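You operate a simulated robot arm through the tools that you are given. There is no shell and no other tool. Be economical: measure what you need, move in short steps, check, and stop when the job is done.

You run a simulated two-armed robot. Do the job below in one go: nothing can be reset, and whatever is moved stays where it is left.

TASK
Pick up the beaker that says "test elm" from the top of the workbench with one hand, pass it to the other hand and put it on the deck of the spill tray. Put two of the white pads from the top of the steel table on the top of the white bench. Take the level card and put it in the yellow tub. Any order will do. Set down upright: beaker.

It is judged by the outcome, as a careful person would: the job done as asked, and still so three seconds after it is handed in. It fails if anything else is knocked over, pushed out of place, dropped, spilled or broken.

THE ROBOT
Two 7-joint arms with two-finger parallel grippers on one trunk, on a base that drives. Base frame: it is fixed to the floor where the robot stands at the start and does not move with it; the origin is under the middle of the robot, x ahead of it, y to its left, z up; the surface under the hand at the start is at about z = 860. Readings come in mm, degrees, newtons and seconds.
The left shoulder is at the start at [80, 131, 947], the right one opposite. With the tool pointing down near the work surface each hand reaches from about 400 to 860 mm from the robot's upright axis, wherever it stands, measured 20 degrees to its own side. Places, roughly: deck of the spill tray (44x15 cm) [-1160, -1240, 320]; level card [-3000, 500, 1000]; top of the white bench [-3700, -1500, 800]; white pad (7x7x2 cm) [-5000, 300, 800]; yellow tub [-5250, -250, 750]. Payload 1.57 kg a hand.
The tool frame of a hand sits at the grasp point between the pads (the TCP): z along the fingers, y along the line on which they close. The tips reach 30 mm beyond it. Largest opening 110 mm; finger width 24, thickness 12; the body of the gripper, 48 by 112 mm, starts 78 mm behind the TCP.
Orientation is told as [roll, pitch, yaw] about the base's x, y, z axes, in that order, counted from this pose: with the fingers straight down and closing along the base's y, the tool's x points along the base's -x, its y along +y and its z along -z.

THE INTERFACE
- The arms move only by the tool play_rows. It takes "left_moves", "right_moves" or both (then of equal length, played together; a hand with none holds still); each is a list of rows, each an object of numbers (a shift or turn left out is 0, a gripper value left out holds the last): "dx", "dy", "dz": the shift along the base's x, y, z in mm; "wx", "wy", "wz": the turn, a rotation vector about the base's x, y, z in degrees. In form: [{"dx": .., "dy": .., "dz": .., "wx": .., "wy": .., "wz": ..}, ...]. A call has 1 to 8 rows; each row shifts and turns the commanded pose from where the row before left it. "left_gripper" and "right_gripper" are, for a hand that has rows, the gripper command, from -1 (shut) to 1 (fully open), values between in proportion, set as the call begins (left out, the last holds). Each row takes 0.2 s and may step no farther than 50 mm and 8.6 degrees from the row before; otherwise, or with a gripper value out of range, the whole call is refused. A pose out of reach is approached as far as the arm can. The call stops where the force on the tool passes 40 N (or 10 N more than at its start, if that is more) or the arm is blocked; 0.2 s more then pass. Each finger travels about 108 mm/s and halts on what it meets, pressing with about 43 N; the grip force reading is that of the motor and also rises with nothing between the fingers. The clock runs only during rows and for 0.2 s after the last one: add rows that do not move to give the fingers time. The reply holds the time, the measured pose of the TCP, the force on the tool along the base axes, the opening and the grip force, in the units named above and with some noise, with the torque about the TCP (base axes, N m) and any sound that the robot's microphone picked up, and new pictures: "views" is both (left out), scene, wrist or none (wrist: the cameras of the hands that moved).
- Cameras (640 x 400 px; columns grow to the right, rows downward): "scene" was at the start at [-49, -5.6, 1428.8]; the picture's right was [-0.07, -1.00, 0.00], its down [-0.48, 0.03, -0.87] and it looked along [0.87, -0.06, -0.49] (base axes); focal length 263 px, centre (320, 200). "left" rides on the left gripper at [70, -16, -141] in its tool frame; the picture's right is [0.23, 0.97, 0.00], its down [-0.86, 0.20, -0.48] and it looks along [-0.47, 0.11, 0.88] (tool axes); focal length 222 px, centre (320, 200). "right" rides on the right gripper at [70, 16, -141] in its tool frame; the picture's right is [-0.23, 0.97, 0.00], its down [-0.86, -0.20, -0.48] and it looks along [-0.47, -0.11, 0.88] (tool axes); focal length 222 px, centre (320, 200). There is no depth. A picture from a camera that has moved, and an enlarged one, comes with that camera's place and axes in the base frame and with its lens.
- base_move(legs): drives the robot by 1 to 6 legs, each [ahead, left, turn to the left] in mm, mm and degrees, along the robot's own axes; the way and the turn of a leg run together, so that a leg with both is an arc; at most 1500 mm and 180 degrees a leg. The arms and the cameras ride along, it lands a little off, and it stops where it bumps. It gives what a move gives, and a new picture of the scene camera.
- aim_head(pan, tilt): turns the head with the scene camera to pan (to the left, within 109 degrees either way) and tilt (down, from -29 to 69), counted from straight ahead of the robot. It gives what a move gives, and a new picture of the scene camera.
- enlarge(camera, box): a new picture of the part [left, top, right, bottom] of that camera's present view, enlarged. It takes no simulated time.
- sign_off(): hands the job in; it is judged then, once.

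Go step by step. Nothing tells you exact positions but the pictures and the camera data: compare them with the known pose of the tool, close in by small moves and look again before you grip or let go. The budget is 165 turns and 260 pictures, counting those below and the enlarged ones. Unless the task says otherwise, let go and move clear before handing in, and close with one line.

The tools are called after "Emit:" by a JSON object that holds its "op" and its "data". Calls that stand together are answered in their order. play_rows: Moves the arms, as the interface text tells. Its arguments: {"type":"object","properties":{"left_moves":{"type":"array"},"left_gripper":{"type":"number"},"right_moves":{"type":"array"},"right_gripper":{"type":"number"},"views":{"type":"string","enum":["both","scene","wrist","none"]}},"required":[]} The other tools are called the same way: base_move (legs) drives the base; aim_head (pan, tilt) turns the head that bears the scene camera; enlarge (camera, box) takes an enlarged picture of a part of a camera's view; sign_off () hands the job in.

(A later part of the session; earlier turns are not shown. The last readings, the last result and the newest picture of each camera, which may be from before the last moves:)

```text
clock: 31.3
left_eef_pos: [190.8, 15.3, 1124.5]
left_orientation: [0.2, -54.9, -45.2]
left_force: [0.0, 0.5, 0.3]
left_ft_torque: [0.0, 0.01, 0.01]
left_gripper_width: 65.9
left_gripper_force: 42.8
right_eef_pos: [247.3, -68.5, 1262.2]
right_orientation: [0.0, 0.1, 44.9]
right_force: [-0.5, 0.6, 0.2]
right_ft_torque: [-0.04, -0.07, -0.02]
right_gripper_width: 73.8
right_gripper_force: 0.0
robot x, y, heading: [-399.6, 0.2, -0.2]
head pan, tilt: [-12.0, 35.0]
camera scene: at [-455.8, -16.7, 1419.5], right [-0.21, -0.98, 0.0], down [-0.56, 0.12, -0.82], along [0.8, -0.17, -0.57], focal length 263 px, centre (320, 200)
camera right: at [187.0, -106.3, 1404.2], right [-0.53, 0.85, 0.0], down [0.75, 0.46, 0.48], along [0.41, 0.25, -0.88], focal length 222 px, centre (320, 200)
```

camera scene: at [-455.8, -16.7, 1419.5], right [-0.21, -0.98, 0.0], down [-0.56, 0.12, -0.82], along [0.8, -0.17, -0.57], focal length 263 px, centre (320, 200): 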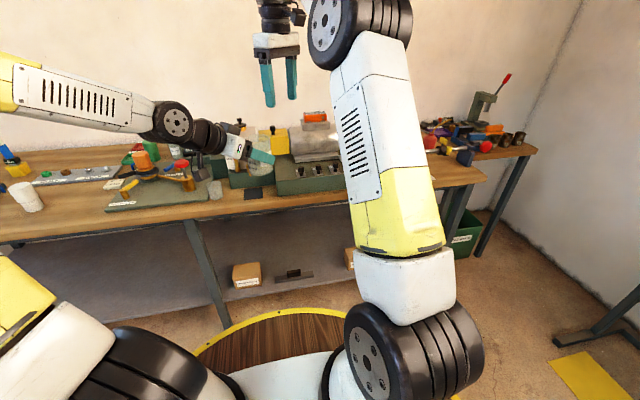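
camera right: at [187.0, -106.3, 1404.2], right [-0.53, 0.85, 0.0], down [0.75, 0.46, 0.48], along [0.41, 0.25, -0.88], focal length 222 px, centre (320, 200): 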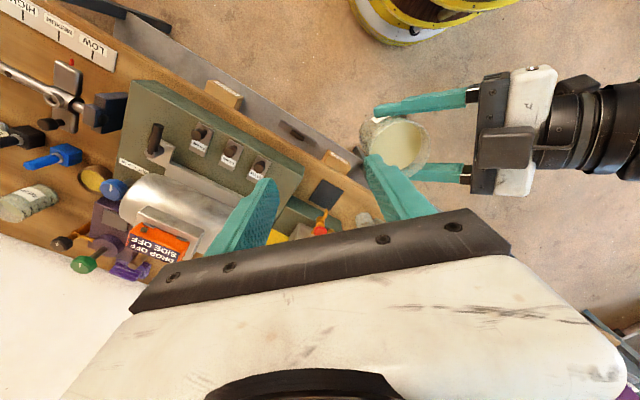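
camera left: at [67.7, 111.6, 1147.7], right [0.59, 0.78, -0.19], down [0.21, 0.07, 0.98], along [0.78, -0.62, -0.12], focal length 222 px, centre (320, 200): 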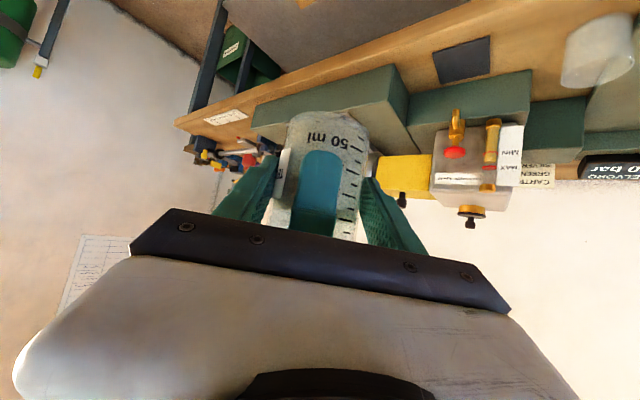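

The beaker is in the left hand and the right is clear. I'll turn the left hand to face forward and pull both arms into a carrying pose.

Emit:
{"op": "play_rows", "data": {"left_moves": [{"dx": -5, "dy": 20, "wz": 6.5}, {"dx": -5, "dy": 20, "wz": 6.5}, {"dx": -5, "dy": 20, "wz": 6.5}, {"dx": -5, "dy": 20, "wz": 6.5}, {"dx": -5, "dy": 20, "wz": 6.5}, {"dx": -5, "dy": 20, "wz": 6.5}, {"dx": -5, "dy": 20, "wz": 6}], "right_moves": [{"dx": -10, "dy": -35, "dz": -10, "wz": -6.5}, {"dx": -15, "dy": -35, "dz": -10, "wz": -6.5}, {"dx": -20, "dy": -35, "dz": -10, "wz": -6.5}, {"dx": -20, "dy": -35, "dz": -10, "wz": -6.5}, {"dx": -20, "dy": -35, "dz": -10, "wz": -6.5}, {"dx": -20, "dy": -35, "dz": -10, "wz": -6.5}, {"dx": -20, "dy": -30, "dz": -10, "wz": -6}], "views": "scene"}}

Emit:
{"op": "aim_head", "data": {"pan": -85, "tilt": 50}}

```text
clock: 32.9
left_eef_pos: [157.6, 154.5, 1123.8]
left_orientation: [0.3, -54.8, -0.4]
left_force: [0.4, -0.3, -2.2]
left_ft_torque: [-0.02, 0.0, 0.0]
left_gripper_width: 65.8
left_gripper_force: 43.2
right_eef_pos: [122.9, -310.0, 1191.4]
right_orientation: [0.0, -0.1, -0.1]
right_force: [0.9, 0.6, -1.2]
right_ft_torque: [0.02, 0.03, -0.04]
right_gripper_width: 73.7
right_gripper_force: 0.1
robot x, y, heading: [-403.2, -1.1, -0.2]
head pan, tilt: [-12.0, 35.0]
camera scene: at [-455.3, -17.1, 1419.5], right [-0.21, -0.98, 0.0], down [-0.56, 0.12, -0.82], along [0.8, -0.17, -0.57], focal length 263 px, centre (320, 200)
```

scene: 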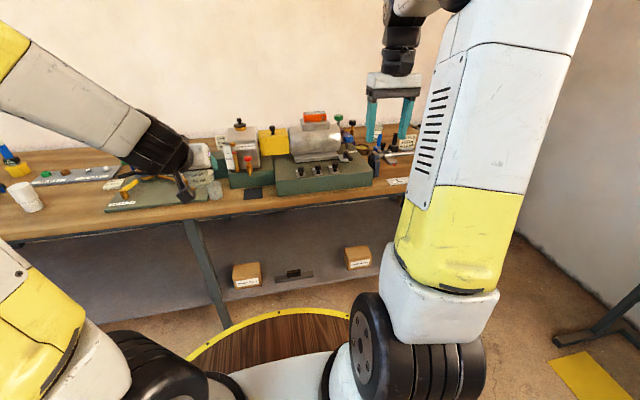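

```text
clock: 34.3
left_eef_pos: [155.5, 154.1, 1124.2]
left_orientation: [0.2, -55.0, -0.3]
left_force: [-0.8, 0.3, -2.2]
left_ft_torque: [-0.02, 0.05, 0.01]
left_gripper_width: 66.0
left_gripper_force: 42.9
right_eef_pos: [123.4, -308.4, 1191.1]
right_orientation: [0.1, 0.0, -0.1]
right_force: [0.3, 0.4, 0.1]
right_ft_torque: [0.01, 0.0, 0.02]
right_gripper_width: 73.7
right_gripper_force: 0.0
robot x, y, heading: [-401.5, -1.6, -0.3]
head pan, tilt: [-85.0, 50.0]
camera scene: at [-535.1, -75.3, 1397.8], right [-1.0, -0.09, 0.0], down [-0.07, 0.76, -0.64], along [0.05, -0.64, -0.77], focal length 263 px, centre (320, 200)
```

scene: 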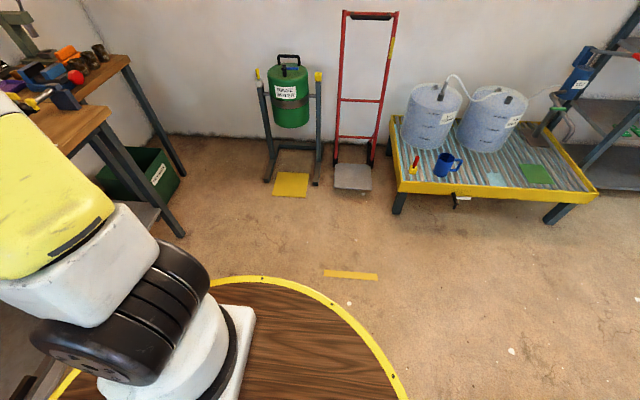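

Emit:
{"op": "enlarge", "data": {"camera": "scene", "box": [380, 90, 620, 240]}}

```text
2.67 times, centred on (500, 165) of scene
camera zoom: at [-535.1, -75.3, 1397.8], right [-1.0, -0.09, 0.0], down [-0.07, 0.76, -0.64], along [0.05, -0.64, -0.77], focal length 702 px, centre (-160, 293)
```

zoom: 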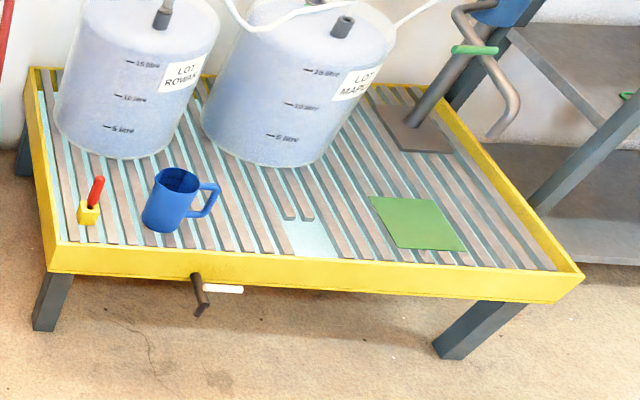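

The deck is slatted, with a free spot between the mug and the cut-out at about (-1335, -1200). I'll turn to face the tray and drive sideways to stand in front of it.

Emit:
{"op": "base_move", "data": {"legs": [[0, 0, -45], [0, 0, -45], [0, -1200, 0]]}}

Emit:
{"op": "aim_head", "data": {"pan": 10, "tilt": 45}}

```text
clock: 40.9
left_eef_pos: [-522.3, -563.1, 1123.4]
left_orientation: [0.3, -54.9, -90.4]
left_force: [-0.5, 0.8, -2.7]
left_ft_torque: [-0.02, 0.01, -0.01]
left_gripper_width: 65.7
left_gripper_force: 42.8
right_eef_pos: [-985.7, -531.2, 1191.0]
right_orientation: [-0.1, 0.1, -90.2]
right_force: [-0.2, 0.1, 0.6]
right_ft_torque: [-0.01, 0.02, 0.03]
right_gripper_width: 73.8
right_gripper_force: 0.2
robot x, y, heading: [-676.3, -2.8, -89.7]
head pan, tilt: [-85.0, 50.0]
stopped in leg 3: the robot was blocked; the commanded pose is now the measured one
camera scene: at [-752.5, 127.8, 1397.8], right [-0.09, 1.0, 0.0], down [0.76, 0.07, -0.64], along [-0.64, -0.06, -0.77], focal length 263 px, centre (320, 200)
```

scene: 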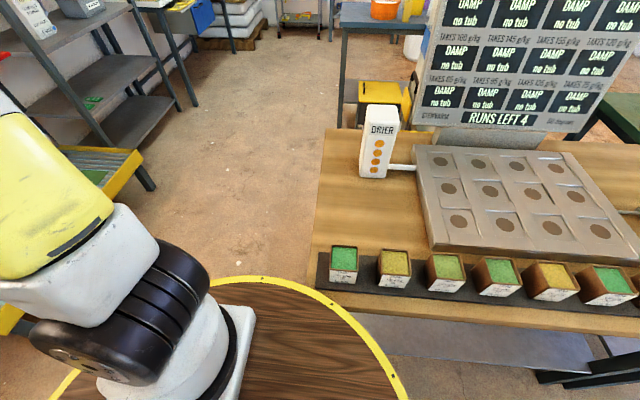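

```text
clock: 42.6
left_eef_pos: [-523.1, -563.3, 1123.2]
left_orientation: [0.2, -54.9, -90.5]
left_force: [0.2, 0.2, -2.1]
left_ft_torque: [0.03, -0.01, -0.04]
left_gripper_width: 65.6
left_gripper_force: 43.0
right_eef_pos: [-986.5, -531.9, 1190.6]
right_orientation: [-0.1, 0.1, -90.3]
right_force: [0.0, -0.3, 1.0]
right_ft_torque: [-0.01, 0.01, -0.02]
right_gripper_width: 74.0
right_gripper_force: 0.0
robot x, y, heading: [-677.4, -4.0, -90.2]
head pan, tilt: [10.0, 45.0]
camera scene: at [-661.7, 54.4, 1404.7], right [-0.98, -0.17, 0.0], down [-0.12, 0.7, -0.71], along [0.12, -0.7, -0.71], focal length 263 px, centre (320, 200)
```

scene: 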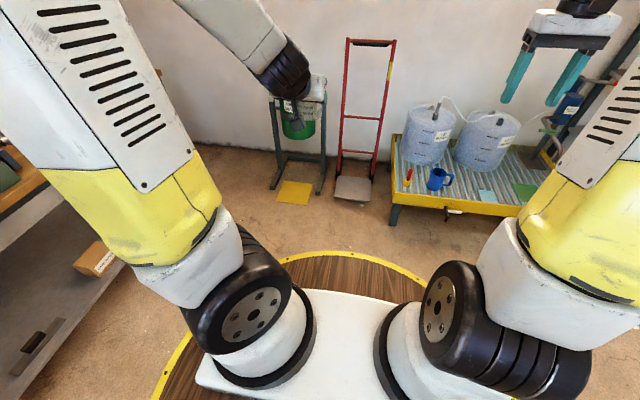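

The base was stopped by the drier table's corner (nothing looks disturbed). I'll go ahead first, then sideways.

Emit:
{"op": "base_move", "data": {"legs": [[480, 0, 0], [0, -925, 0]]}}

```text
clock: 49.9
left_eef_pos: [-1456.0, -1039.7, 1124.8]
left_orientation: [0.3, -54.8, -90.7]
left_force: [0.3, -0.2, -2.4]
left_ft_torque: [-0.02, 0.0, 0.02]
left_gripper_width: 65.6
left_gripper_force: 43.5
right_eef_pos: [-1919.9, -1003.3, 1190.1]
right_orientation: [-0.1, 0.1, -90.5]
right_force: [0.2, 0.2, -1.1]
right_ft_torque: [-0.01, 0.02, 0.01]
right_gripper_width: 73.6
right_gripper_force: 0.0
robot x, y, heading: [-1604.6, -478.6, -90.1]
head pan, tilt: [10.0, 45.0]
camera scene: at [-1591.8, -420.8, 1404.7], right [-0.99, -0.17, 0.0], down [-0.12, 0.7, -0.71], along [0.12, -0.7, -0.71], focal length 263 px, centre (320, 200)
```

scene: 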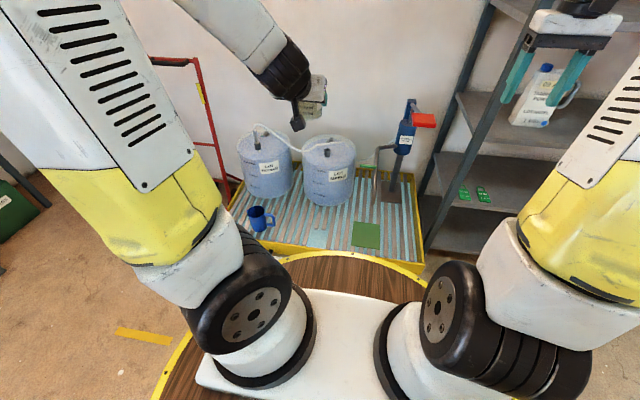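

Emit:
{"op": "enlarge", "data": {"camera": "scene", "box": [220, 170, 420, 295]}}

```text
3.20 times, centred on (320, 232) of scene
camera zoom: at [-1591.8, -420.8, 1404.7], right [-0.99, -0.17, 0.0], down [-0.12, 0.7, -0.71], along [0.12, -0.7, -0.71], focal length 843 px, centre (320, 96)
```

zoom: 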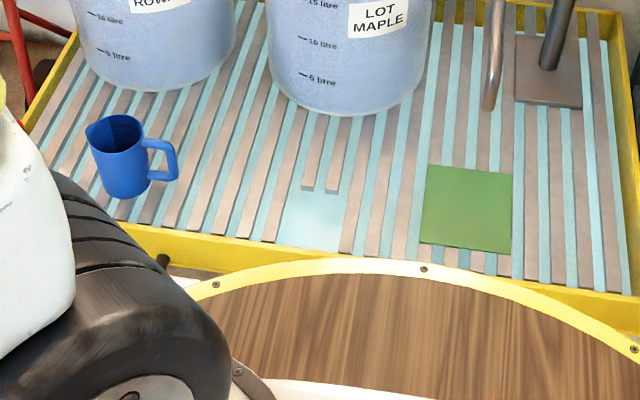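

The target spot is about (-1310, -1212) on the slats, 85+ mm from the mug handle and the cut-out. Moving the left hand out over it and starting down.

Emit:
{"op": "play_rows", "data": {"left_moves": [{"dx": 36, "dy": -32}, {"dx": 36, "dy": -32}, {"dx": 36, "dy": -32, "dz": -20}, {"dx": 36, "dy": -32, "dz": -40}, {"dy": -30, "dz": -40}, {"dz": -45}, {"dz": -45}, {"dz": -45}], "views": "both"}}

```text
refused: row 3 steps farther than a row can; nothing moved
```

Emit:
{"op": "play_rows", "data": {"left_moves": [{"dx": 35, "dy": -32}, {"dx": 35, "dy": -32}, {"dx": 35, "dy": -32}, {"dx": 35, "dy": -32}, {"dy": -25, "dz": -40}, {"dz": -45}, {"dz": -45}, {"dz": -45}], "views": "both"}}

```text
clock: 51.7
left_eef_pos: [-1314.6, -1192.1, 948.4]
left_orientation: [0.3, -54.9, -90.6]
left_force: [0.2, 0.7, -2.4]
left_ft_torque: [0.05, -0.04, 0.03]
left_gripper_width: 66.0
left_gripper_force: 43.2
right_eef_pos: [-1919.9, -1003.9, 1191.3]
right_orientation: [-0.2, 0.1, -90.4]
right_force: [-0.8, 0.1, 0.6]
right_ft_torque: [-0.06, -0.01, 0.01]
right_gripper_width: 73.7
right_gripper_force: 0.1
robot x, y, heading: [-1607.9, -480.8, -90.2]
head pan, tilt: [10.0, 45.0]
camera scene: at [-1591.9, -420.5, 1404.7], right [-0.99, -0.17, 0.0], down [-0.12, 0.7, -0.71], along [0.12, -0.7, -0.71], focal length 263 px, centre (320, 200)
camera left: at [-1330.1, -1035.6, 973.6], right [0.98, 0.12, -0.18], down [0.2, -0.1, 0.98], along [0.1, -0.99, -0.12], focal length 222 px, centre (320, 200)
```

scene: 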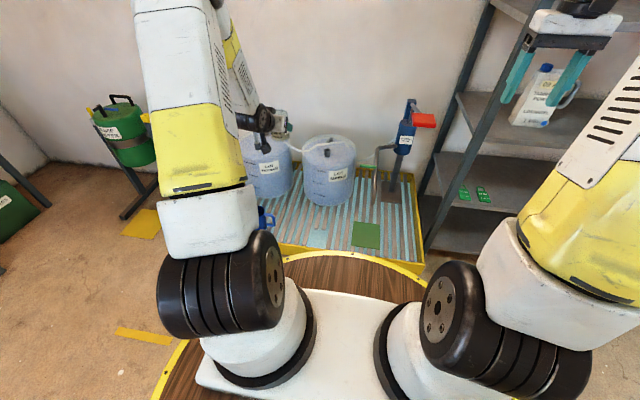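
left: 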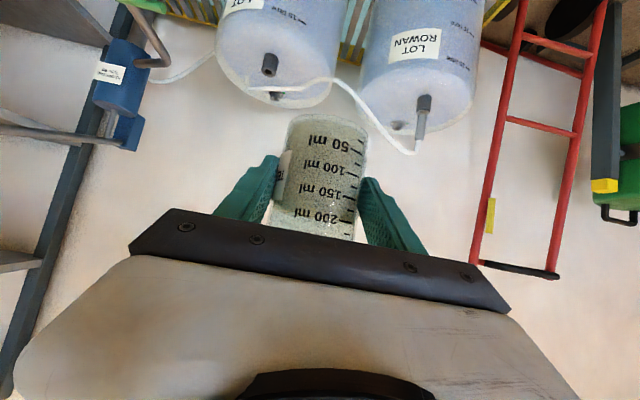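

Emit:
{"op": "play_rows", "data": {"left_moves": [{"dz": -45, "dy": -4}, {"dz": -45, "dy": -4}, {"dz": -45}, {"dz": -45}, {"dz": -45}, {"dz": -45}, {"dz": -45}], "views": "both"}}

```text
clock: 53.3
left_eef_pos: [-1314.9, -1200.9, 633.4]
left_orientation: [0.3, -55.0, -90.8]
left_force: [0.0, 0.1, -2.9]
left_ft_torque: [0.03, 0.02, 0.01]
left_gripper_width: 65.5
left_gripper_force: 43.1
right_eef_pos: [-1919.2, -1004.8, 1191.6]
right_orientation: [-0.1, 0.1, -90.5]
right_force: [-0.1, 1.0, -1.1]
right_ft_torque: [-0.02, -0.01, -0.02]
right_gripper_width: 73.4
right_gripper_force: 0.0
robot x, y, heading: [-1606.7, -480.8, -90.2]
head pan, tilt: [10.0, 45.0]
camera scene: at [-1591.9, -420.7, 1404.7], right [-0.99, -0.17, 0.0], down [-0.12, 0.7, -0.71], along [0.12, -0.7, -0.71], focal length 263 px, centre (320, 200)
camera left: at [-1331.0, -1044.1, 658.8], right [0.98, 0.12, -0.18], down [0.2, -0.1, 0.98], along [0.1, -0.99, -0.12], focal length 222 px, centre (320, 200)
```

scene: 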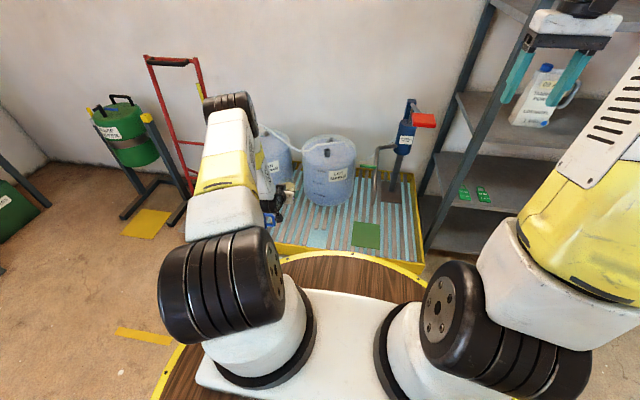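
left: 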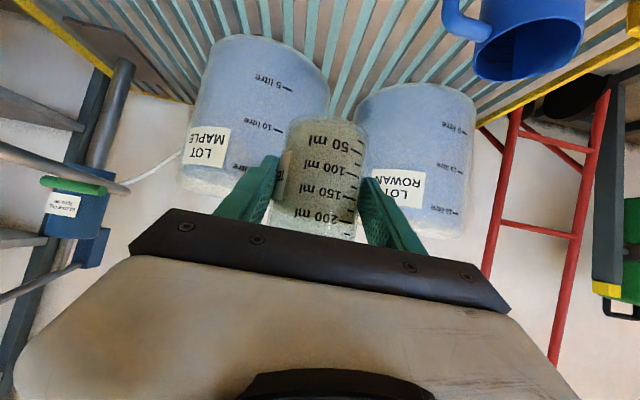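

Emit:
{"op": "play_rows", "data": {"left_moves": [{"dz": -45}, {"dz": -45}, {"dz": -45}, {"dz": -45}, {"dz": -30}, {}], "views": "both"}}

Emit:
{"op": "enlarge", "data": {"camera": "scene", "box": [220, 170, 420, 295]}}

```text
clock: 54.7
left_eef_pos: [-1313.6, -1199.4, 422.7]
left_orientation: [0.3, -54.7, -90.7]
left_force: [0.2, -0.2, -2.6]
left_ft_torque: [0.04, 0.02, 0.0]
left_gripper_width: 65.5
left_gripper_force: 42.8
right_eef_pos: [-1919.5, -1004.2, 1191.3]
right_orientation: [-0.1, 0.1, -90.5]
right_force: [-0.1, -0.5, 0.4]
right_ft_torque: [0.0, -0.02, 0.01]
right_gripper_width: 73.8
right_gripper_force: 0.0
robot x, y, heading: [-1604.2, -482.1, -90.3]
head pan, tilt: [10.0, 45.0]
camera scene: at [-1591.8, -420.9, 1404.7], right [-0.99, -0.17, 0.0], down [-0.12, 0.7, -0.71], along [0.12, -0.7, -0.71], focal length 263 px, centre (320, 200)
camera left: at [-1330.5, -1043.6, 449.0], right [0.98, 0.12, -0.18], down [0.2, -0.1, 0.98], along [0.1, -0.99, -0.12], focal length 222 px, centre (320, 200)
```

scene: 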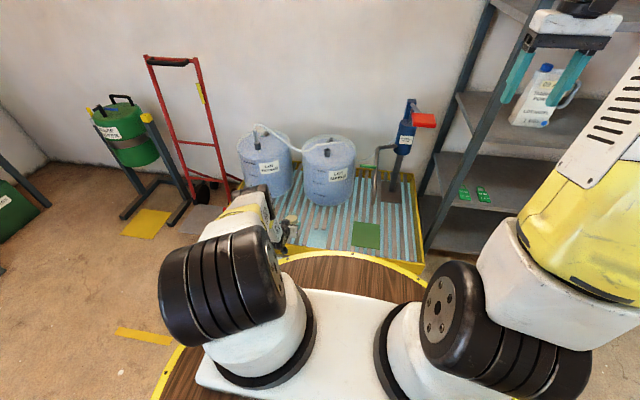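
left: 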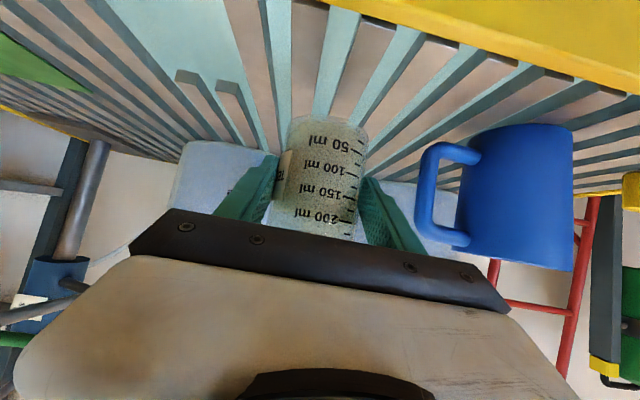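

```text
3.20 times, centred on (320, 232) of scene
camera zoom: at [-1591.8, -420.9, 1404.7], right [-0.99, -0.17, 0.0], down [-0.12, 0.7, -0.71], along [0.12, -0.7, -0.71], focal length 843 px, centre (320, 96)
```

zoom: 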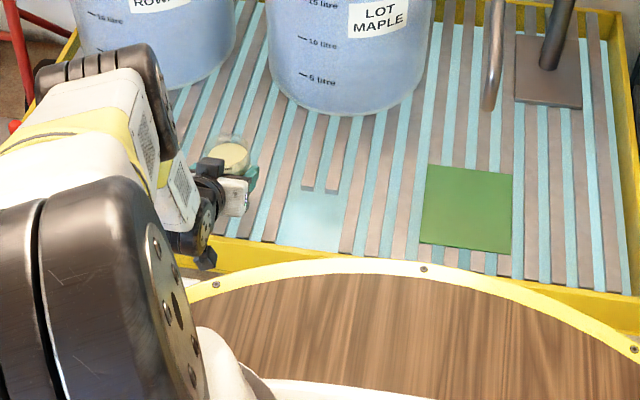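

The beaker is centred over one gap with a slat supporting each side. Lowering gently to contact.

Emit:
{"op": "play_rows", "data": {"left_moves": [{"dz": -20}, {"dz": -15}, {"dz": -6}, {}], "views": "wrist"}}

```text
clock: 55.7
left_eef_pos: [-1312.5, -1202.5, 401.7]
left_orientation: [0.3, -54.9, -90.7]
left_force: [0.1, 0.0, -3.5]
left_ft_torque: [0.01, 0.01, 0.01]
left_gripper_width: 65.6
left_gripper_force: 42.9
left hand out of reach, approached as far as the arm can: row 2, 3
right_eef_pos: [-1918.0, -1005.0, 1190.6]
right_orientation: [-0.1, 0.1, -90.5]
right_force: [0.4, 0.3, -0.7]
right_ft_torque: [0.02, 0.02, -0.01]
right_gripper_width: 73.8
right_gripper_force: 0.1
robot x, y, heading: [-1606.6, -477.4, -90.3]
head pan, tilt: [10.0, 45.0]
camera left: at [-1328.7, -1046.1, 426.5], right [0.98, 0.12, -0.18], down [0.2, -0.1, 0.98], along [0.1, -0.99, -0.12], focal length 222 px, centre (320, 200)
```

left: 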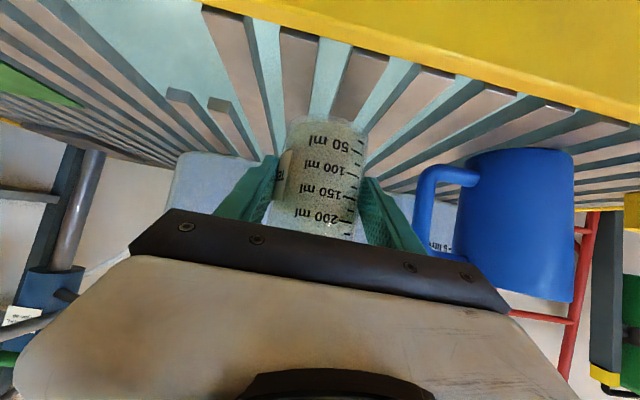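

The arm reaches its limit 30 mm above the deck. I'll lift slightly, pull the hand in and drive the base closer so it's less stretched.

Emit:
{"op": "play_rows", "data": {"left_moves": [{"dz": 40}, {"dz": 35}, {"dy": 40}, {"dy": 40}, {}], "views": "none"}}

Emit:
{"op": "base_move", "data": {"legs": [[80, 0, 0]]}}

```text
clock: 56.9
left_eef_pos: [-1311.8, -1121.4, 476.0]
left_orientation: [0.3, -54.8, -90.7]
left_force: [0.6, -0.3, -2.7]
left_ft_torque: [0.02, 0.0, -0.02]
left_gripper_width: 65.6
left_gripper_force: 43.1
right_eef_pos: [-1919.7, -1004.4, 1191.4]
right_orientation: [0.0, 0.0, -90.5]
right_force: [-1.3, -0.1, 0.8]
right_ft_torque: [0.03, 0.0, 0.01]
right_gripper_width: 73.8
right_gripper_force: 0.0
robot x, y, heading: [-1606.6, -480.9, -90.2]
head pan, tilt: [10.0, 45.0]
```

```text
clock: 58.0
left_eef_pos: [-1313.5, -1201.9, 474.9]
left_orientation: [0.2, -54.9, -90.8]
left_force: [-0.6, 0.3, -2.1]
left_ft_torque: [0.02, 0.03, -0.01]
left_gripper_width: 65.5
left_gripper_force: 43.2
right_eef_pos: [-1920.2, -1084.5, 1190.7]
right_orientation: [-0.1, 0.1, -90.5]
right_force: [0.7, 0.3, -0.3]
right_ft_torque: [0.03, -0.02, 0.0]
right_gripper_width: 73.9
right_gripper_force: 0.0
robot x, y, heading: [-1603.2, -565.0, -90.1]
head pan, tilt: [10.0, 45.0]
camera scene: at [-1592.0, -501.5, 1404.7], right [-0.99, -0.17, 0.0], down [-0.12, 0.7, -0.71], along [0.12, -0.7, -0.71], focal length 263 px, centre (320, 200)
```

scene: 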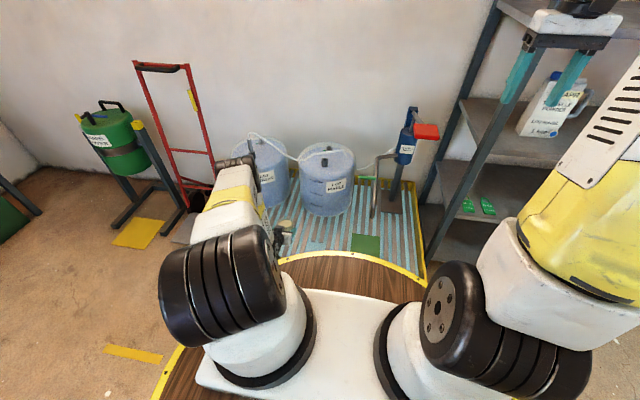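

Emit:
{"op": "play_rows", "data": {"left_moves": [{"dz": -40}, {"dz": -30}, {"dz": -15}, {"dz": -8}, {}], "views": "wrist"}}

```text
clock: 59.2
left_eef_pos: [-1312.5, -1201.9, 382.8]
left_orientation: [0.2, -54.8, -90.6]
left_force: [-0.4, -1.3, -2.8]
left_ft_torque: [0.05, 0.01, -0.03]
left_gripper_width: 65.6
left_gripper_force: 43.1
right_eef_pos: [-1918.6, -1085.7, 1190.5]
right_orientation: [-0.1, 0.1, -90.4]
right_force: [-0.3, 0.1, 0.3]
right_ft_torque: [-0.01, 0.03, 0.01]
right_gripper_width: 73.5
right_gripper_force: 0.1
robot x, y, heading: [-1605.0, -560.5, -90.4]
head pan, tilt: [10.0, 45.0]
camera left: at [-1328.8, -1045.0, 407.1], right [0.98, 0.12, -0.18], down [0.2, -0.1, 0.98], along [0.1, -0.99, -0.12], focal length 222 px, centre (320, 200)
```

left: 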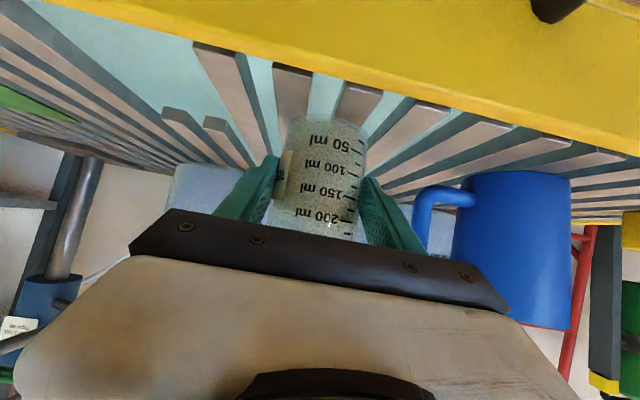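

Emit:
{"op": "play_rows", "data": {"left_moves": [{"dz": -4}, {"dz": -3}, {"dz": -3}, {}], "views": "none"}}

```text
clock: 60.2
left_eef_pos: [-1311.2, -1203.8, 374.4]
left_orientation: [0.5, -55.5, -90.9]
left_force: [3.4, -6.5, 27.9]
left_ft_torque: [-0.58, -0.18, 0.21]
left_gripper_width: 64.8
left_gripper_force: 43.6
right_eef_pos: [-1920.3, -1085.5, 1191.5]
right_orientation: [-0.1, 0.2, -90.4]
right_force: [-0.4, 0.7, -0.1]
right_ft_torque: [0.03, -0.02, -0.01]
right_gripper_width: 73.8
right_gripper_force: 0.3
robot x, y, heading: [-1607.3, -559.2, -90.2]
head pan, tilt: [10.0, 45.0]
```

Contact with the deck. Easing the pressure slightly, viewing, then releasing.

Emit:
{"op": "play_rows", "data": {"left_moves": [{"dz": 1.2}, {}], "views": "wrist"}}

Emit:
{"op": "play_rows", "data": {"left_moves": [{}, {}, {}], "left_gripper": 0.5, "views": "both"}}

```text
clock: 60.8
left_eef_pos: [-1312.8, -1203.0, 376.1]
left_orientation: [0.4, -55.0, -90.7]
left_force: [3.6, -9.0, 22.8]
left_ft_torque: [-0.88, -0.24, 0.12]
left_gripper_width: 64.2
left_gripper_force: 43.0
right_eef_pos: [-1918.8, -1085.5, 1190.9]
right_orientation: [-0.1, 0.2, -90.4]
right_force: [0.6, -0.1, 0.2]
right_ft_torque: [-0.03, 0.02, -0.01]
right_gripper_width: 73.7
right_gripper_force: 0.0
robot x, y, heading: [-1607.9, -561.2, -90.2]
head pan, tilt: [10.0, 45.0]
camera left: at [-1328.4, -1046.3, 399.6], right [0.98, 0.12, -0.18], down [0.2, -0.1, 0.98], along [0.1, -0.99, -0.12], focal length 222 px, centre (320, 200)
```

left: 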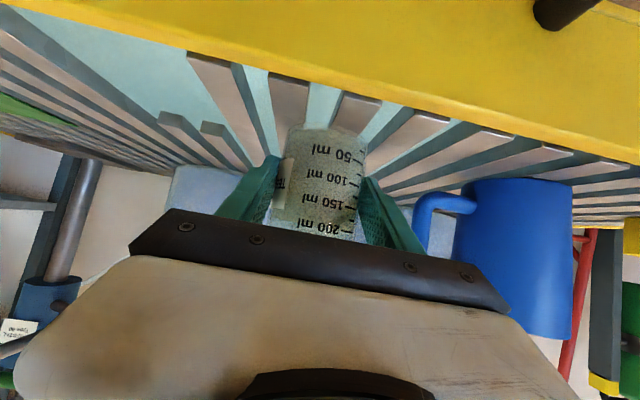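

```text
clock: 61.6
left_eef_pos: [-1312.5, -1202.6, 372.6]
left_orientation: [0.2, -54.8, -90.6]
left_force: [0.0, -0.1, 0.2]
left_ft_torque: [0.0, 0.0, 0.02]
left_gripper_width: 82.3
left_gripper_force: 0.0
right_eef_pos: [-1918.8, -1085.1, 1190.1]
right_orientation: [-0.1, 0.1, -90.6]
right_force: [0.1, 0.6, 0.2]
right_ft_torque: [-0.02, 0.01, -0.02]
right_gripper_width: 73.8
right_gripper_force: 0.0
robot x, y, heading: [-1604.7, -561.5, -89.9]
head pan, tilt: [10.0, 45.0]
camera scene: at [-1592.1, -501.4, 1404.7], right [-0.99, -0.17, 0.0], down [-0.12, 0.7, -0.71], along [0.12, -0.7, -0.71], focal length 263 px, centre (320, 200)
camera left: at [-1329.2, -1044.6, 398.5], right [0.98, 0.12, -0.18], down [0.2, -0.1, 0.97], along [0.1, -0.99, -0.13], focal length 222 px, centre (320, 200)
```

scene: 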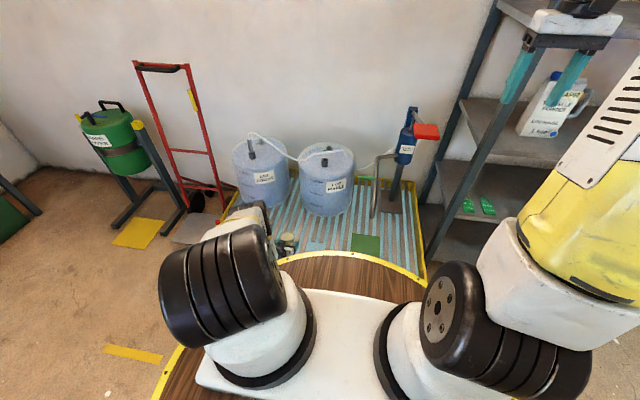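
left: 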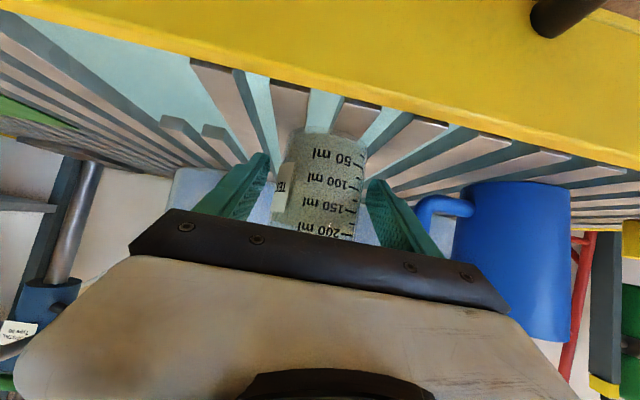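

The beaker stands upright on the slats. Retreating along the finger axis.

Emit:
{"op": "play_rows", "data": {"left_moves": [{"dy": 14, "dz": 10}, {"dy": 20, "dz": 14}, {"dy": 20, "dz": 16}, {"dy": 20, "dz": 30}, {"dy": 10, "dz": 40}, {"dz": 45}, {"dz": 45}], "views": "both"}}

```text
clock: 63.2
left_eef_pos: [-1313.2, -1118.8, 574.5]
left_orientation: [0.2, -54.9, -90.5]
left_force: [-0.2, -0.1, -0.4]
left_ft_torque: [0.03, 0.02, -0.02]
left_gripper_width: 82.5
left_gripper_force: 0.2
right_eef_pos: [-1919.1, -1086.0, 1190.5]
right_orientation: [-0.1, 0.0, -90.4]
right_force: [-0.1, -0.1, 0.3]
right_ft_torque: [0.03, 0.0, -0.02]
right_gripper_width: 73.7
right_gripper_force: 0.1
robot x, y, heading: [-1605.4, -559.9, -90.0]
head pan, tilt: [10.0, 45.0]
camera scene: at [-1592.0, -501.6, 1404.7], right [-0.99, -0.17, 0.0], down [-0.12, 0.7, -0.71], along [0.12, -0.7, -0.71], focal length 263 px, centre (320, 200)
camera left: at [-1329.8, -961.3, 599.4], right [0.98, 0.12, -0.18], down [0.2, -0.1, 0.98], along [0.1, -0.99, -0.12], focal length 222 px, centre (320, 200)
```

scene: 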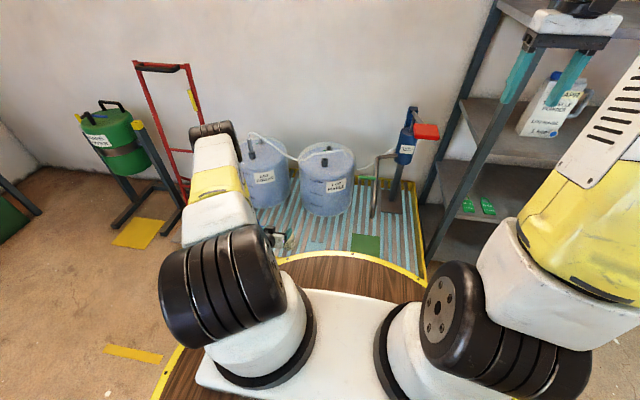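
left: 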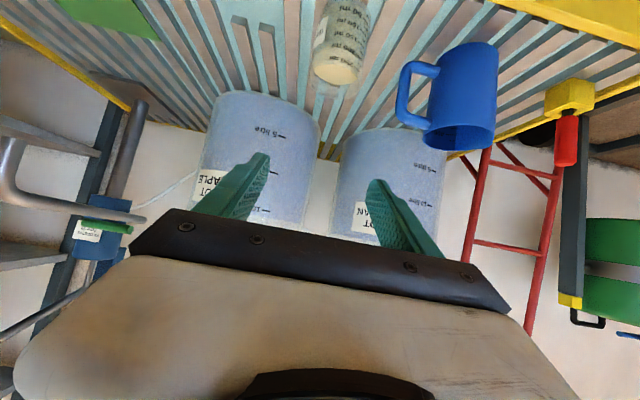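

Beaker done. Raising the left arm back to travel pose with fingers down.

Emit:
{"op": "play_rows", "data": {"left_moves": [{"dz": 45}, {"dz": 45}, {"dz": 45}, {"dz": 45}, {"dz": 45}, {"dz": 45}, {"dz": 45}, {"dz": 45}], "views": "none"}}

Emit:
{"op": "play_rows", "data": {"left_moves": [{"dz": 35, "wx": 7.9}, {"dz": 35, "wx": 7.9}, {"dz": 35, "wx": 7.9}, {"dz": 35, "wx": 7.9}, {"dz": 30, "wx": 7.9}, {"dz": 20, "wx": 7.9}, {"wx": 7.6}], "views": "none"}}

Emit:
{"op": "aim_head", "data": {"pan": -90, "tilt": 20}}

```text
clock: 65.0
left_eef_pos: [-1312.7, -1117.6, 933.4]
left_orientation: [0.2, -54.8, -90.6]
left_force: [-0.1, -1.3, -0.5]
left_ft_torque: [0.01, 0.04, -0.01]
left_gripper_width: 82.8
left_gripper_force: 0.0
right_eef_pos: [-1918.6, -1086.4, 1190.7]
right_orientation: [-0.1, 0.1, -90.5]
right_force: [0.4, 0.3, -1.0]
right_ft_torque: [0.04, -0.01, -0.04]
right_gripper_width: 73.8
right_gripper_force: 0.1
robot x, y, heading: [-1606.3, -565.5, -90.1]
head pan, tilt: [10.0, 45.0]
```

```text
clock: 66.6
left_eef_pos: [-1313.3, -1116.8, 1123.9]
left_orientation: [-0.3, 0.3, -90.4]
left_force: [0.0, -0.1, 0.6]
left_ft_torque: [0.0, -0.01, 0.01]
left_gripper_width: 82.3
left_gripper_force: 0.0
right_eef_pos: [-1920.0, -1085.6, 1190.6]
right_orientation: [-0.1, 0.0, -90.6]
right_force: [-0.1, 0.1, 0.0]
right_ft_torque: [-0.03, -0.01, -0.01]
right_gripper_width: 73.8
right_gripper_force: 0.0
robot x, y, heading: [-1605.6, -562.5, -90.0]
head pan, tilt: [10.0, 45.0]
```

```text
clock: 68.3
left_eef_pos: [-1312.9, -1117.6, 1121.8]
left_orientation: [-0.3, 0.1, -90.5]
left_force: [0.5, -0.3, 0.4]
left_ft_torque: [0.02, -0.01, -0.01]
left_gripper_width: 82.3
left_gripper_force: 0.1
right_eef_pos: [-1917.9, -1086.0, 1190.8]
right_orientation: [-0.1, 0.1, -90.5]
right_force: [-0.4, 0.0, 0.4]
right_ft_torque: [-0.03, 0.03, 0.01]
right_gripper_width: 73.8
right_gripper_force: 0.1
robot x, y, heading: [-1605.9, -563.6, -90.3]
head pan, tilt: [-90.0, 20.0]
camera scene: at [-1699.1, -421.1, 1443.4], right [0.0, 1.0, 0.0], down [0.34, 0.0, -0.94], along [-0.94, 0.0, -0.34], focal length 263 px, centre (320, 200)
```

scene: 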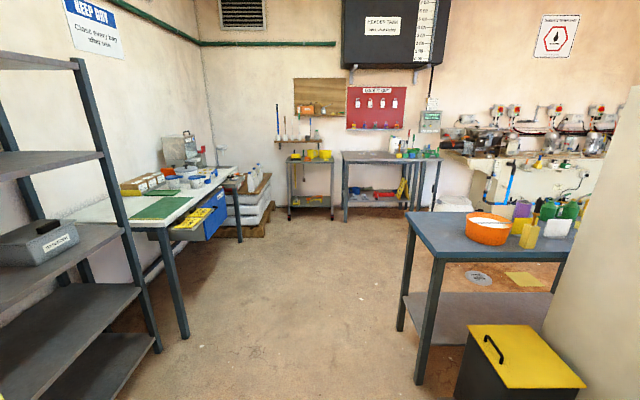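

Emit:
{"op": "enlarge", "data": {"camera": "scene", "box": [380, 180, 640, 340]}}

Emit:
{"op": "enlarge", "data": {"camera": "scene", "box": [260, 60, 460, 220]}}

Emit:
{"op": "enlarge", "data": {"camera": "scene", "box": [60, 120, 280, 280]}}

```text
2.46 times, centred on (510, 260) of scene
camera zoom: at [-1699.1, -421.1, 1443.4], right [0.0, 1.0, 0.0], down [0.34, 0.0, -0.94], along [-0.94, 0.0, -0.34], focal length 648 px, centre (-148, 52)
```

zoom: 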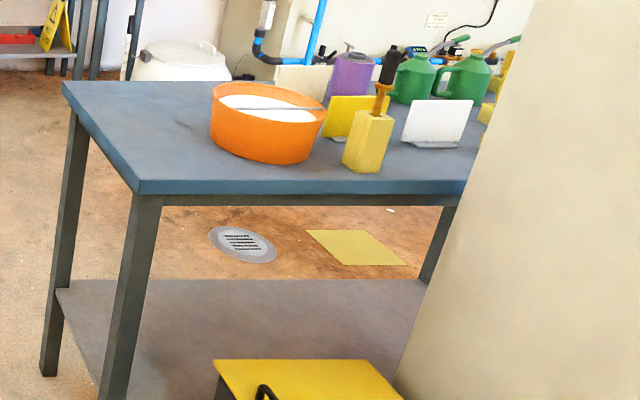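

```text
2.50 times, centred on (360, 140) of scene
camera zoom: at [-1699.1, -421.1, 1443.4], right [0.0, 1.0, 0.0], down [0.34, 0.0, -0.94], along [-0.94, 0.0, -0.34], focal length 658 px, centre (220, 350)
```

zoom: 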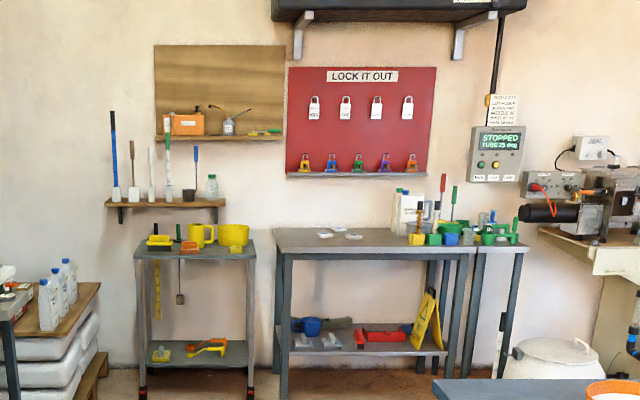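

```text
2.50 times, centred on (170, 200) of scene
camera zoom: at [-1699.1, -421.1, 1443.4], right [0.0, 1.0, 0.0], down [0.34, 0.0, -0.94], along [-0.94, 0.0, -0.34], focal length 658 px, centre (695, 200)
```

zoom: 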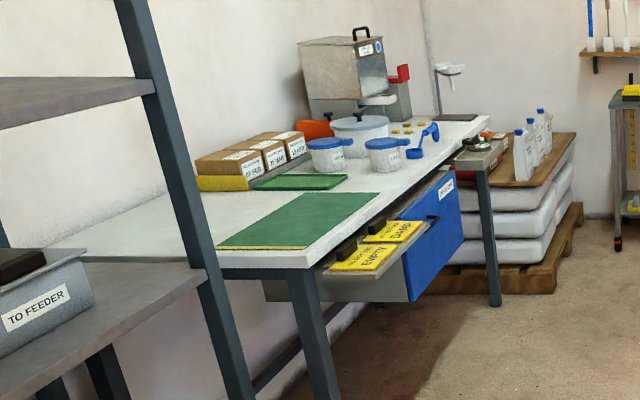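

The white bench, steel table, yellow tub rack and card table are all to the west. I'll back off the tray, turn to face west and drive along the aisle to pass the card table.

Emit:
{"op": "base_move", "data": {"legs": [[-90, 0, 0], [0, 0, -45], [0, 0, -45], [1000, 0, 0]]}}

Emit:
{"op": "aim_head", "data": {"pan": -50, "tilt": 30}}

```text
clock: 78.4
left_eef_pos: [-3171.1, -767.6, 1122.7]
left_orientation: [-0.4, 0.1, 179.5]
left_force: [-0.8, 0.5, -0.2]
left_ft_torque: [0.02, 0.01, -0.02]
left_gripper_width: 82.9
left_gripper_force: 0.1
right_eef_pos: [-3138.5, -160.1, 1191.0]
right_orientation: [-0.1, 0.1, 179.5]
right_force: [-0.4, -0.3, -0.8]
right_ft_torque: [0.0, 0.02, -0.04]
right_gripper_width: 73.8
right_gripper_force: 0.0
robot x, y, heading: [-2618.2, -471.6, 179.8]
head pan, tilt: [-90.0, 20.0]
camera scene: at [-2475.3, -380.0, 1443.4], right [1.0, 0.0, 0.0], down [0.0, -0.34, -0.94], along [0.0, 0.94, -0.34], focal length 263 px, centre (320, 200)
```

scene: 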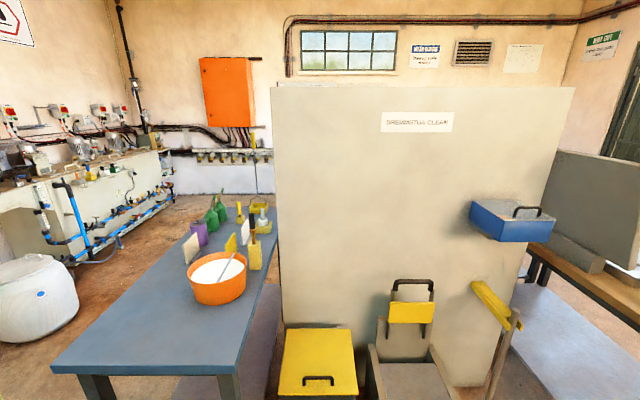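

```text
clock: 79.4
left_eef_pos: [-3171.2, -765.2, 1123.7]
left_orientation: [-0.3, 0.0, 179.6]
left_force: [0.0, 0.5, 0.0]
left_ft_torque: [0.03, 0.0, 0.03]
left_gripper_width: 82.5
left_gripper_force: 0.2
right_eef_pos: [-3139.9, -160.4, 1191.0]
right_orientation: [-0.1, 0.0, 179.5]
right_force: [0.6, 0.1, -0.1]
right_ft_torque: [-0.04, 0.0, -0.02]
right_gripper_width: 73.8
right_gripper_force: 0.0
robot x, y, heading: [-2614.2, -476.5, 179.7]
head pan, tilt: [-50.0, 30.0]
camera scene: at [-2533.5, -403.6, 1427.3], right [0.77, 0.64, 0.0], down [0.32, -0.38, -0.87], along [-0.55, 0.67, -0.5], focal length 263 px, centre (320, 200)
```

scene: 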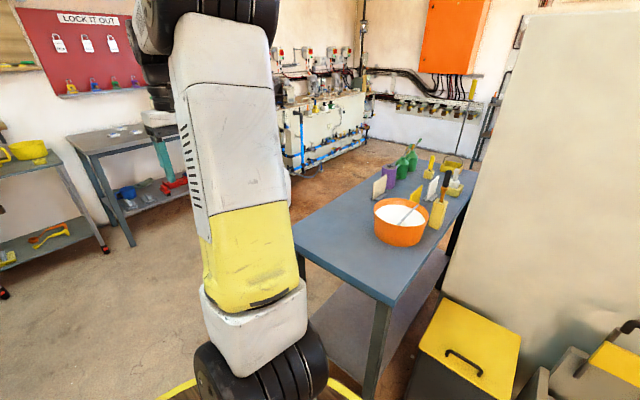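

Emit:
{"op": "base_move", "data": {"legs": [[1235, 0, 0], [0, 0, -90], [0, 0, -90], [0, 700, 0]]}}

Emit:
{"op": "aim_head", "data": {"pan": 0, "tilt": 35}}

```text
clock: 96.8
left_eef_pos: [-3298.3, 523.0, 1121.8]
left_orientation: [-0.3, 0.1, -0.5]
left_force: [0.1, 0.4, -0.1]
left_ft_torque: [-0.02, 0.02, 0.0]
left_gripper_width: 82.4
left_gripper_force: 0.0
right_eef_pos: [-3331.0, -83.9, 1189.5]
right_orientation: [-0.1, 0.0, -0.6]
right_force: [-0.5, 0.1, -0.4]
right_ft_torque: [0.03, -0.02, 0.01]
right_gripper_width: 73.6
right_gripper_force: 0.0
robot x, y, heading: [-3855.0, 230.1, -0.2]
head pan, tilt: [-50.0, 30.0]
camera scene: at [-3937.5, 162.6, 1427.3], right [-0.77, -0.64, 0.0], down [-0.32, 0.38, -0.87], along [0.55, -0.67, -0.5], focal length 263 px, centre (320, 200)
```

scene: 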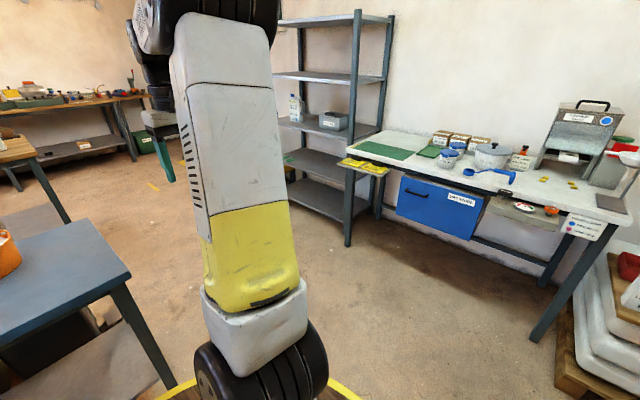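

```text
clock: 98.0
left_eef_pos: [-3299.9, 523.2, 1122.2]
left_orientation: [-0.3, 0.1, -0.5]
left_force: [-0.2, 0.5, -0.4]
left_ft_torque: [-0.02, 0.01, 0.02]
left_gripper_width: 82.4
left_gripper_force: 0.1
right_eef_pos: [-3332.4, -82.7, 1190.3]
right_orientation: [0.0, 0.2, -0.7]
right_force: [-0.1, 0.2, -0.6]
right_ft_torque: [0.02, -0.01, 0.01]
right_gripper_width: 73.8
right_gripper_force: 0.1
robot x, y, heading: [-3858.6, 231.5, -0.2]
head pan, tilt: [0.0, 35.0]
camera scene: at [-3907.2, 231.7, 1419.5], right [-0.01, -1.0, 0.0], down [-0.57, 0.0, -0.82], along [0.82, -0.01, -0.57], focal length 263 px, centre (320, 200)
```

scene: 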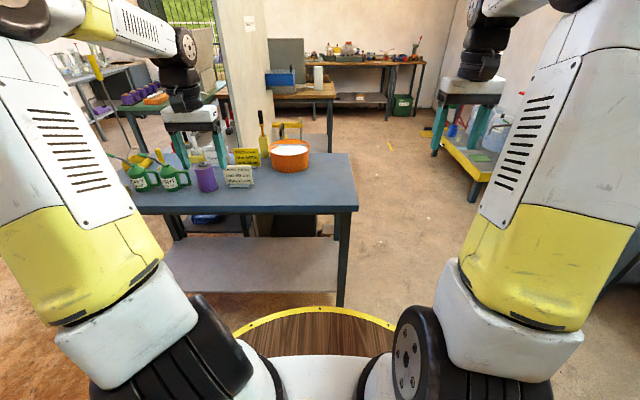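

Emit:
{"op": "enlarge", "data": {"camera": "scene", "box": [110, 100, 370, 230]}}

Emit:
{"op": "play_rows", "data": {"left_moves": [{}], "views": "wrist"}}

```text
2.46 times, centred on (240, 165) of scene
camera zoom: at [-3907.2, 231.7, 1419.5], right [-0.01, -1.0, 0.0], down [-0.57, 0.0, -0.82], along [0.82, -0.01, -0.57], focal length 648 px, centre (517, 286)
```

zoom: 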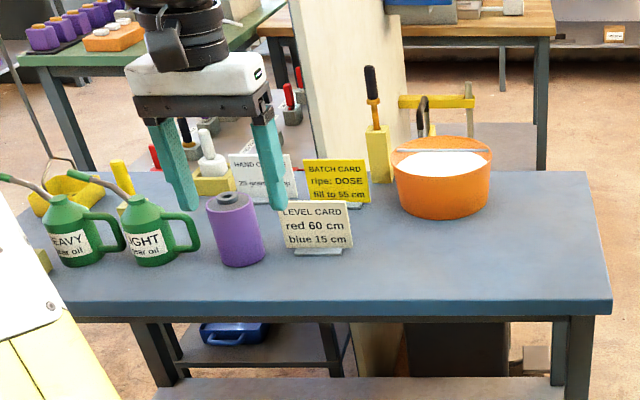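

```text
clock: 98.4
left_eef_pos: [-3299.5, 524.1, 1123.4]
left_orientation: [-0.3, 0.1, -0.5]
left_force: [-0.1, 0.8, 0.0]
left_ft_torque: [0.02, -0.04, -0.03]
left_gripper_width: 82.5
left_gripper_force: 0.0
right_eef_pos: [-3333.0, -83.4, 1189.9]
right_orientation: [-0.1, 0.1, -0.5]
right_force: [0.0, -0.5, -0.1]
right_ft_torque: [0.01, -0.01, -0.01]
right_gripper_width: 73.9
right_gripper_force: 0.1
robot x, y, heading: [-3856.6, 233.1, -0.1]
head pan, tilt: [0.0, 35.0]
camera left: at [-3369.9, 509.2, 1265.4], right [-0.22, 0.98, 0.0], down [0.86, 0.19, 0.48], along [0.46, 0.1, -0.88], focal length 222 px, centre (320, 200)
```

left: 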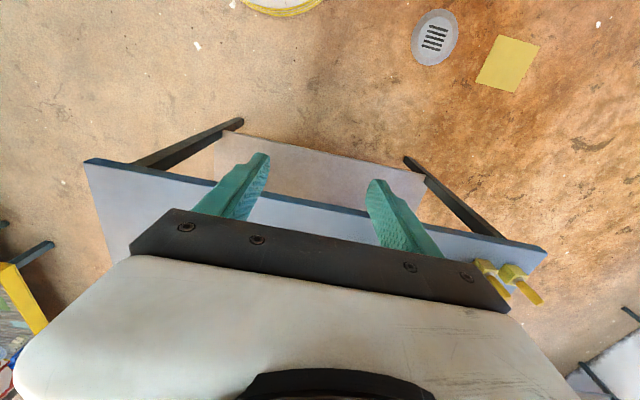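

The cream "LEVEL CARD" stands at about (-2993, 547), top near z 945. I drive 200 mm nearer and turn the left hand to close across the card's thickness.

Emit:
{"op": "base_move", "data": {"legs": [[200, 0, 0]]}}

Emit:
{"op": "play_rows", "data": {"left_moves": [{"dx": 0, "wz": -8.5}, {"wz": -8.5}, {"wz": -8.5}, {"wz": -8.5}, {"wz": -8.5}, {"wz": -8.5}, {"wz": -8.5}, {"wz": -8.5}], "views": "none"}}

Emit:
{"op": "play_rows", "data": {"left_moves": [{"wz": -8.5}, {"wz": -8.5}, {"wz": -5}, {}], "views": "both"}}

```text
clock: 100.0
left_eef_pos: [-3098.3, 522.0, 1124.1]
left_orientation: [-0.3, 0.2, -0.6]
left_force: [-0.2, 0.0, -0.3]
left_ft_torque: [0.0, -0.01, 0.01]
left_gripper_width: 82.2
left_gripper_force: 0.1
right_eef_pos: [-3132.1, -84.9, 1190.9]
right_orientation: [-0.1, 0.1, -0.7]
right_force: [-0.2, -0.5, 0.7]
right_ft_torque: [0.03, -0.02, -0.01]
right_gripper_width: 73.7
right_gripper_force: 0.0
robot x, y, heading: [-3656.2, 227.5, -0.4]
head pan, tilt: [0.0, 35.0]
camera scene: at [-3706.5, 230.7, 1419.5], right [-0.01, -1.0, 0.0], down [-0.57, 0.0, -0.82], along [0.82, -0.01, -0.57], focal length 263 px, centre (320, 200)
```

scene: 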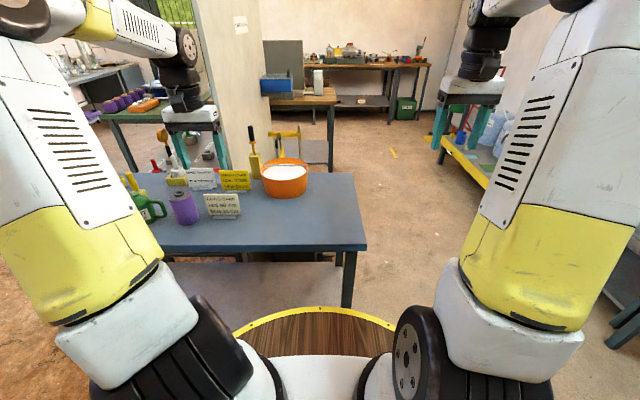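

```text
clock: 101.8
left_eef_pos: [-3098.4, 521.0, 1121.8]
left_orientation: [-0.2, 0.1, -68.7]
left_force: [-1.3, 0.3, -0.3]
left_ft_torque: [-0.02, -0.01, 0.0]
left_gripper_width: 82.4
left_gripper_force: 0.1
right_eef_pos: [-3131.7, -84.4, 1191.1]
right_orientation: [0.0, 0.0, -0.8]
right_force: [0.0, 0.0, -0.5]
right_ft_torque: [-0.03, -0.04, -0.03]
right_gripper_width: 73.8
right_gripper_force: 0.1
robot x, y, heading: [-3656.5, 232.0, -0.6]
head pan, tilt: [0.0, 35.0]
```

```text
clock: 102.8
left_eef_pos: [-3098.6, 521.9, 1123.5]
left_orientation: [-0.3, 0.1, -90.6]
left_force: [0.4, -0.6, 0.1]
left_ft_torque: [0.02, 0.03, -0.02]
left_gripper_width: 82.5
left_gripper_force: 0.0
right_eef_pos: [-3132.2, -83.8, 1191.4]
right_orientation: [-0.1, 0.0, -0.7]
right_force: [-0.1, 0.1, -0.5]
right_ft_torque: [0.02, 0.02, -0.02]
right_gripper_width: 73.6
right_gripper_force: 0.1
robot x, y, heading: [-3657.9, 230.4, -0.4]
head pan, tilt: [0.0, 35.0]
camera scene: at [-3706.3, 230.7, 1419.5], right [-0.01, -1.0, 0.0], down [-0.57, 0.0, -0.82], along [0.82, -0.01, -0.57], focal length 263 px, centre (320, 200)
camera left: at [-3114.2, 592.2, 1265.4], right [0.98, 0.22, 0.0], down [0.19, -0.86, 0.48], along [0.1, -0.47, -0.88], focal length 222 px, centre (320, 200)
```

scene: 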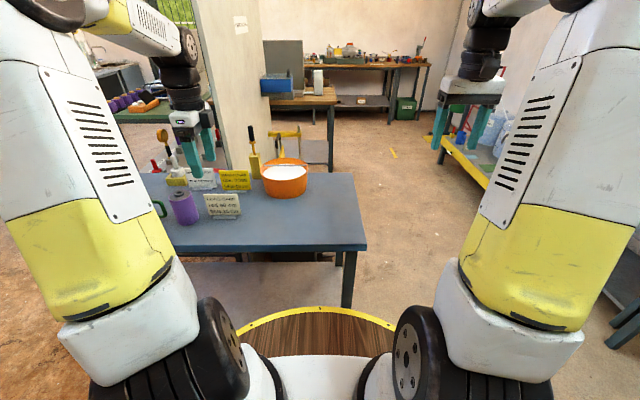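
left: 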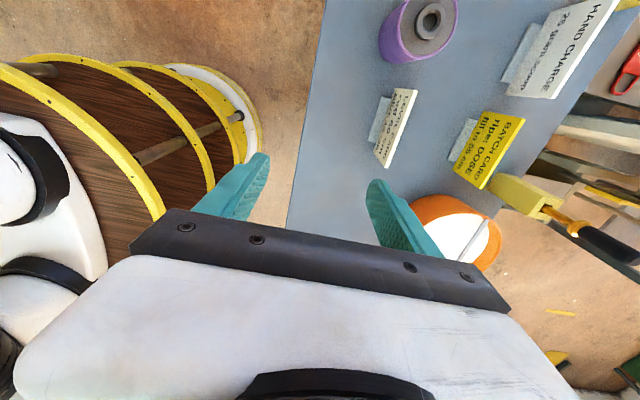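

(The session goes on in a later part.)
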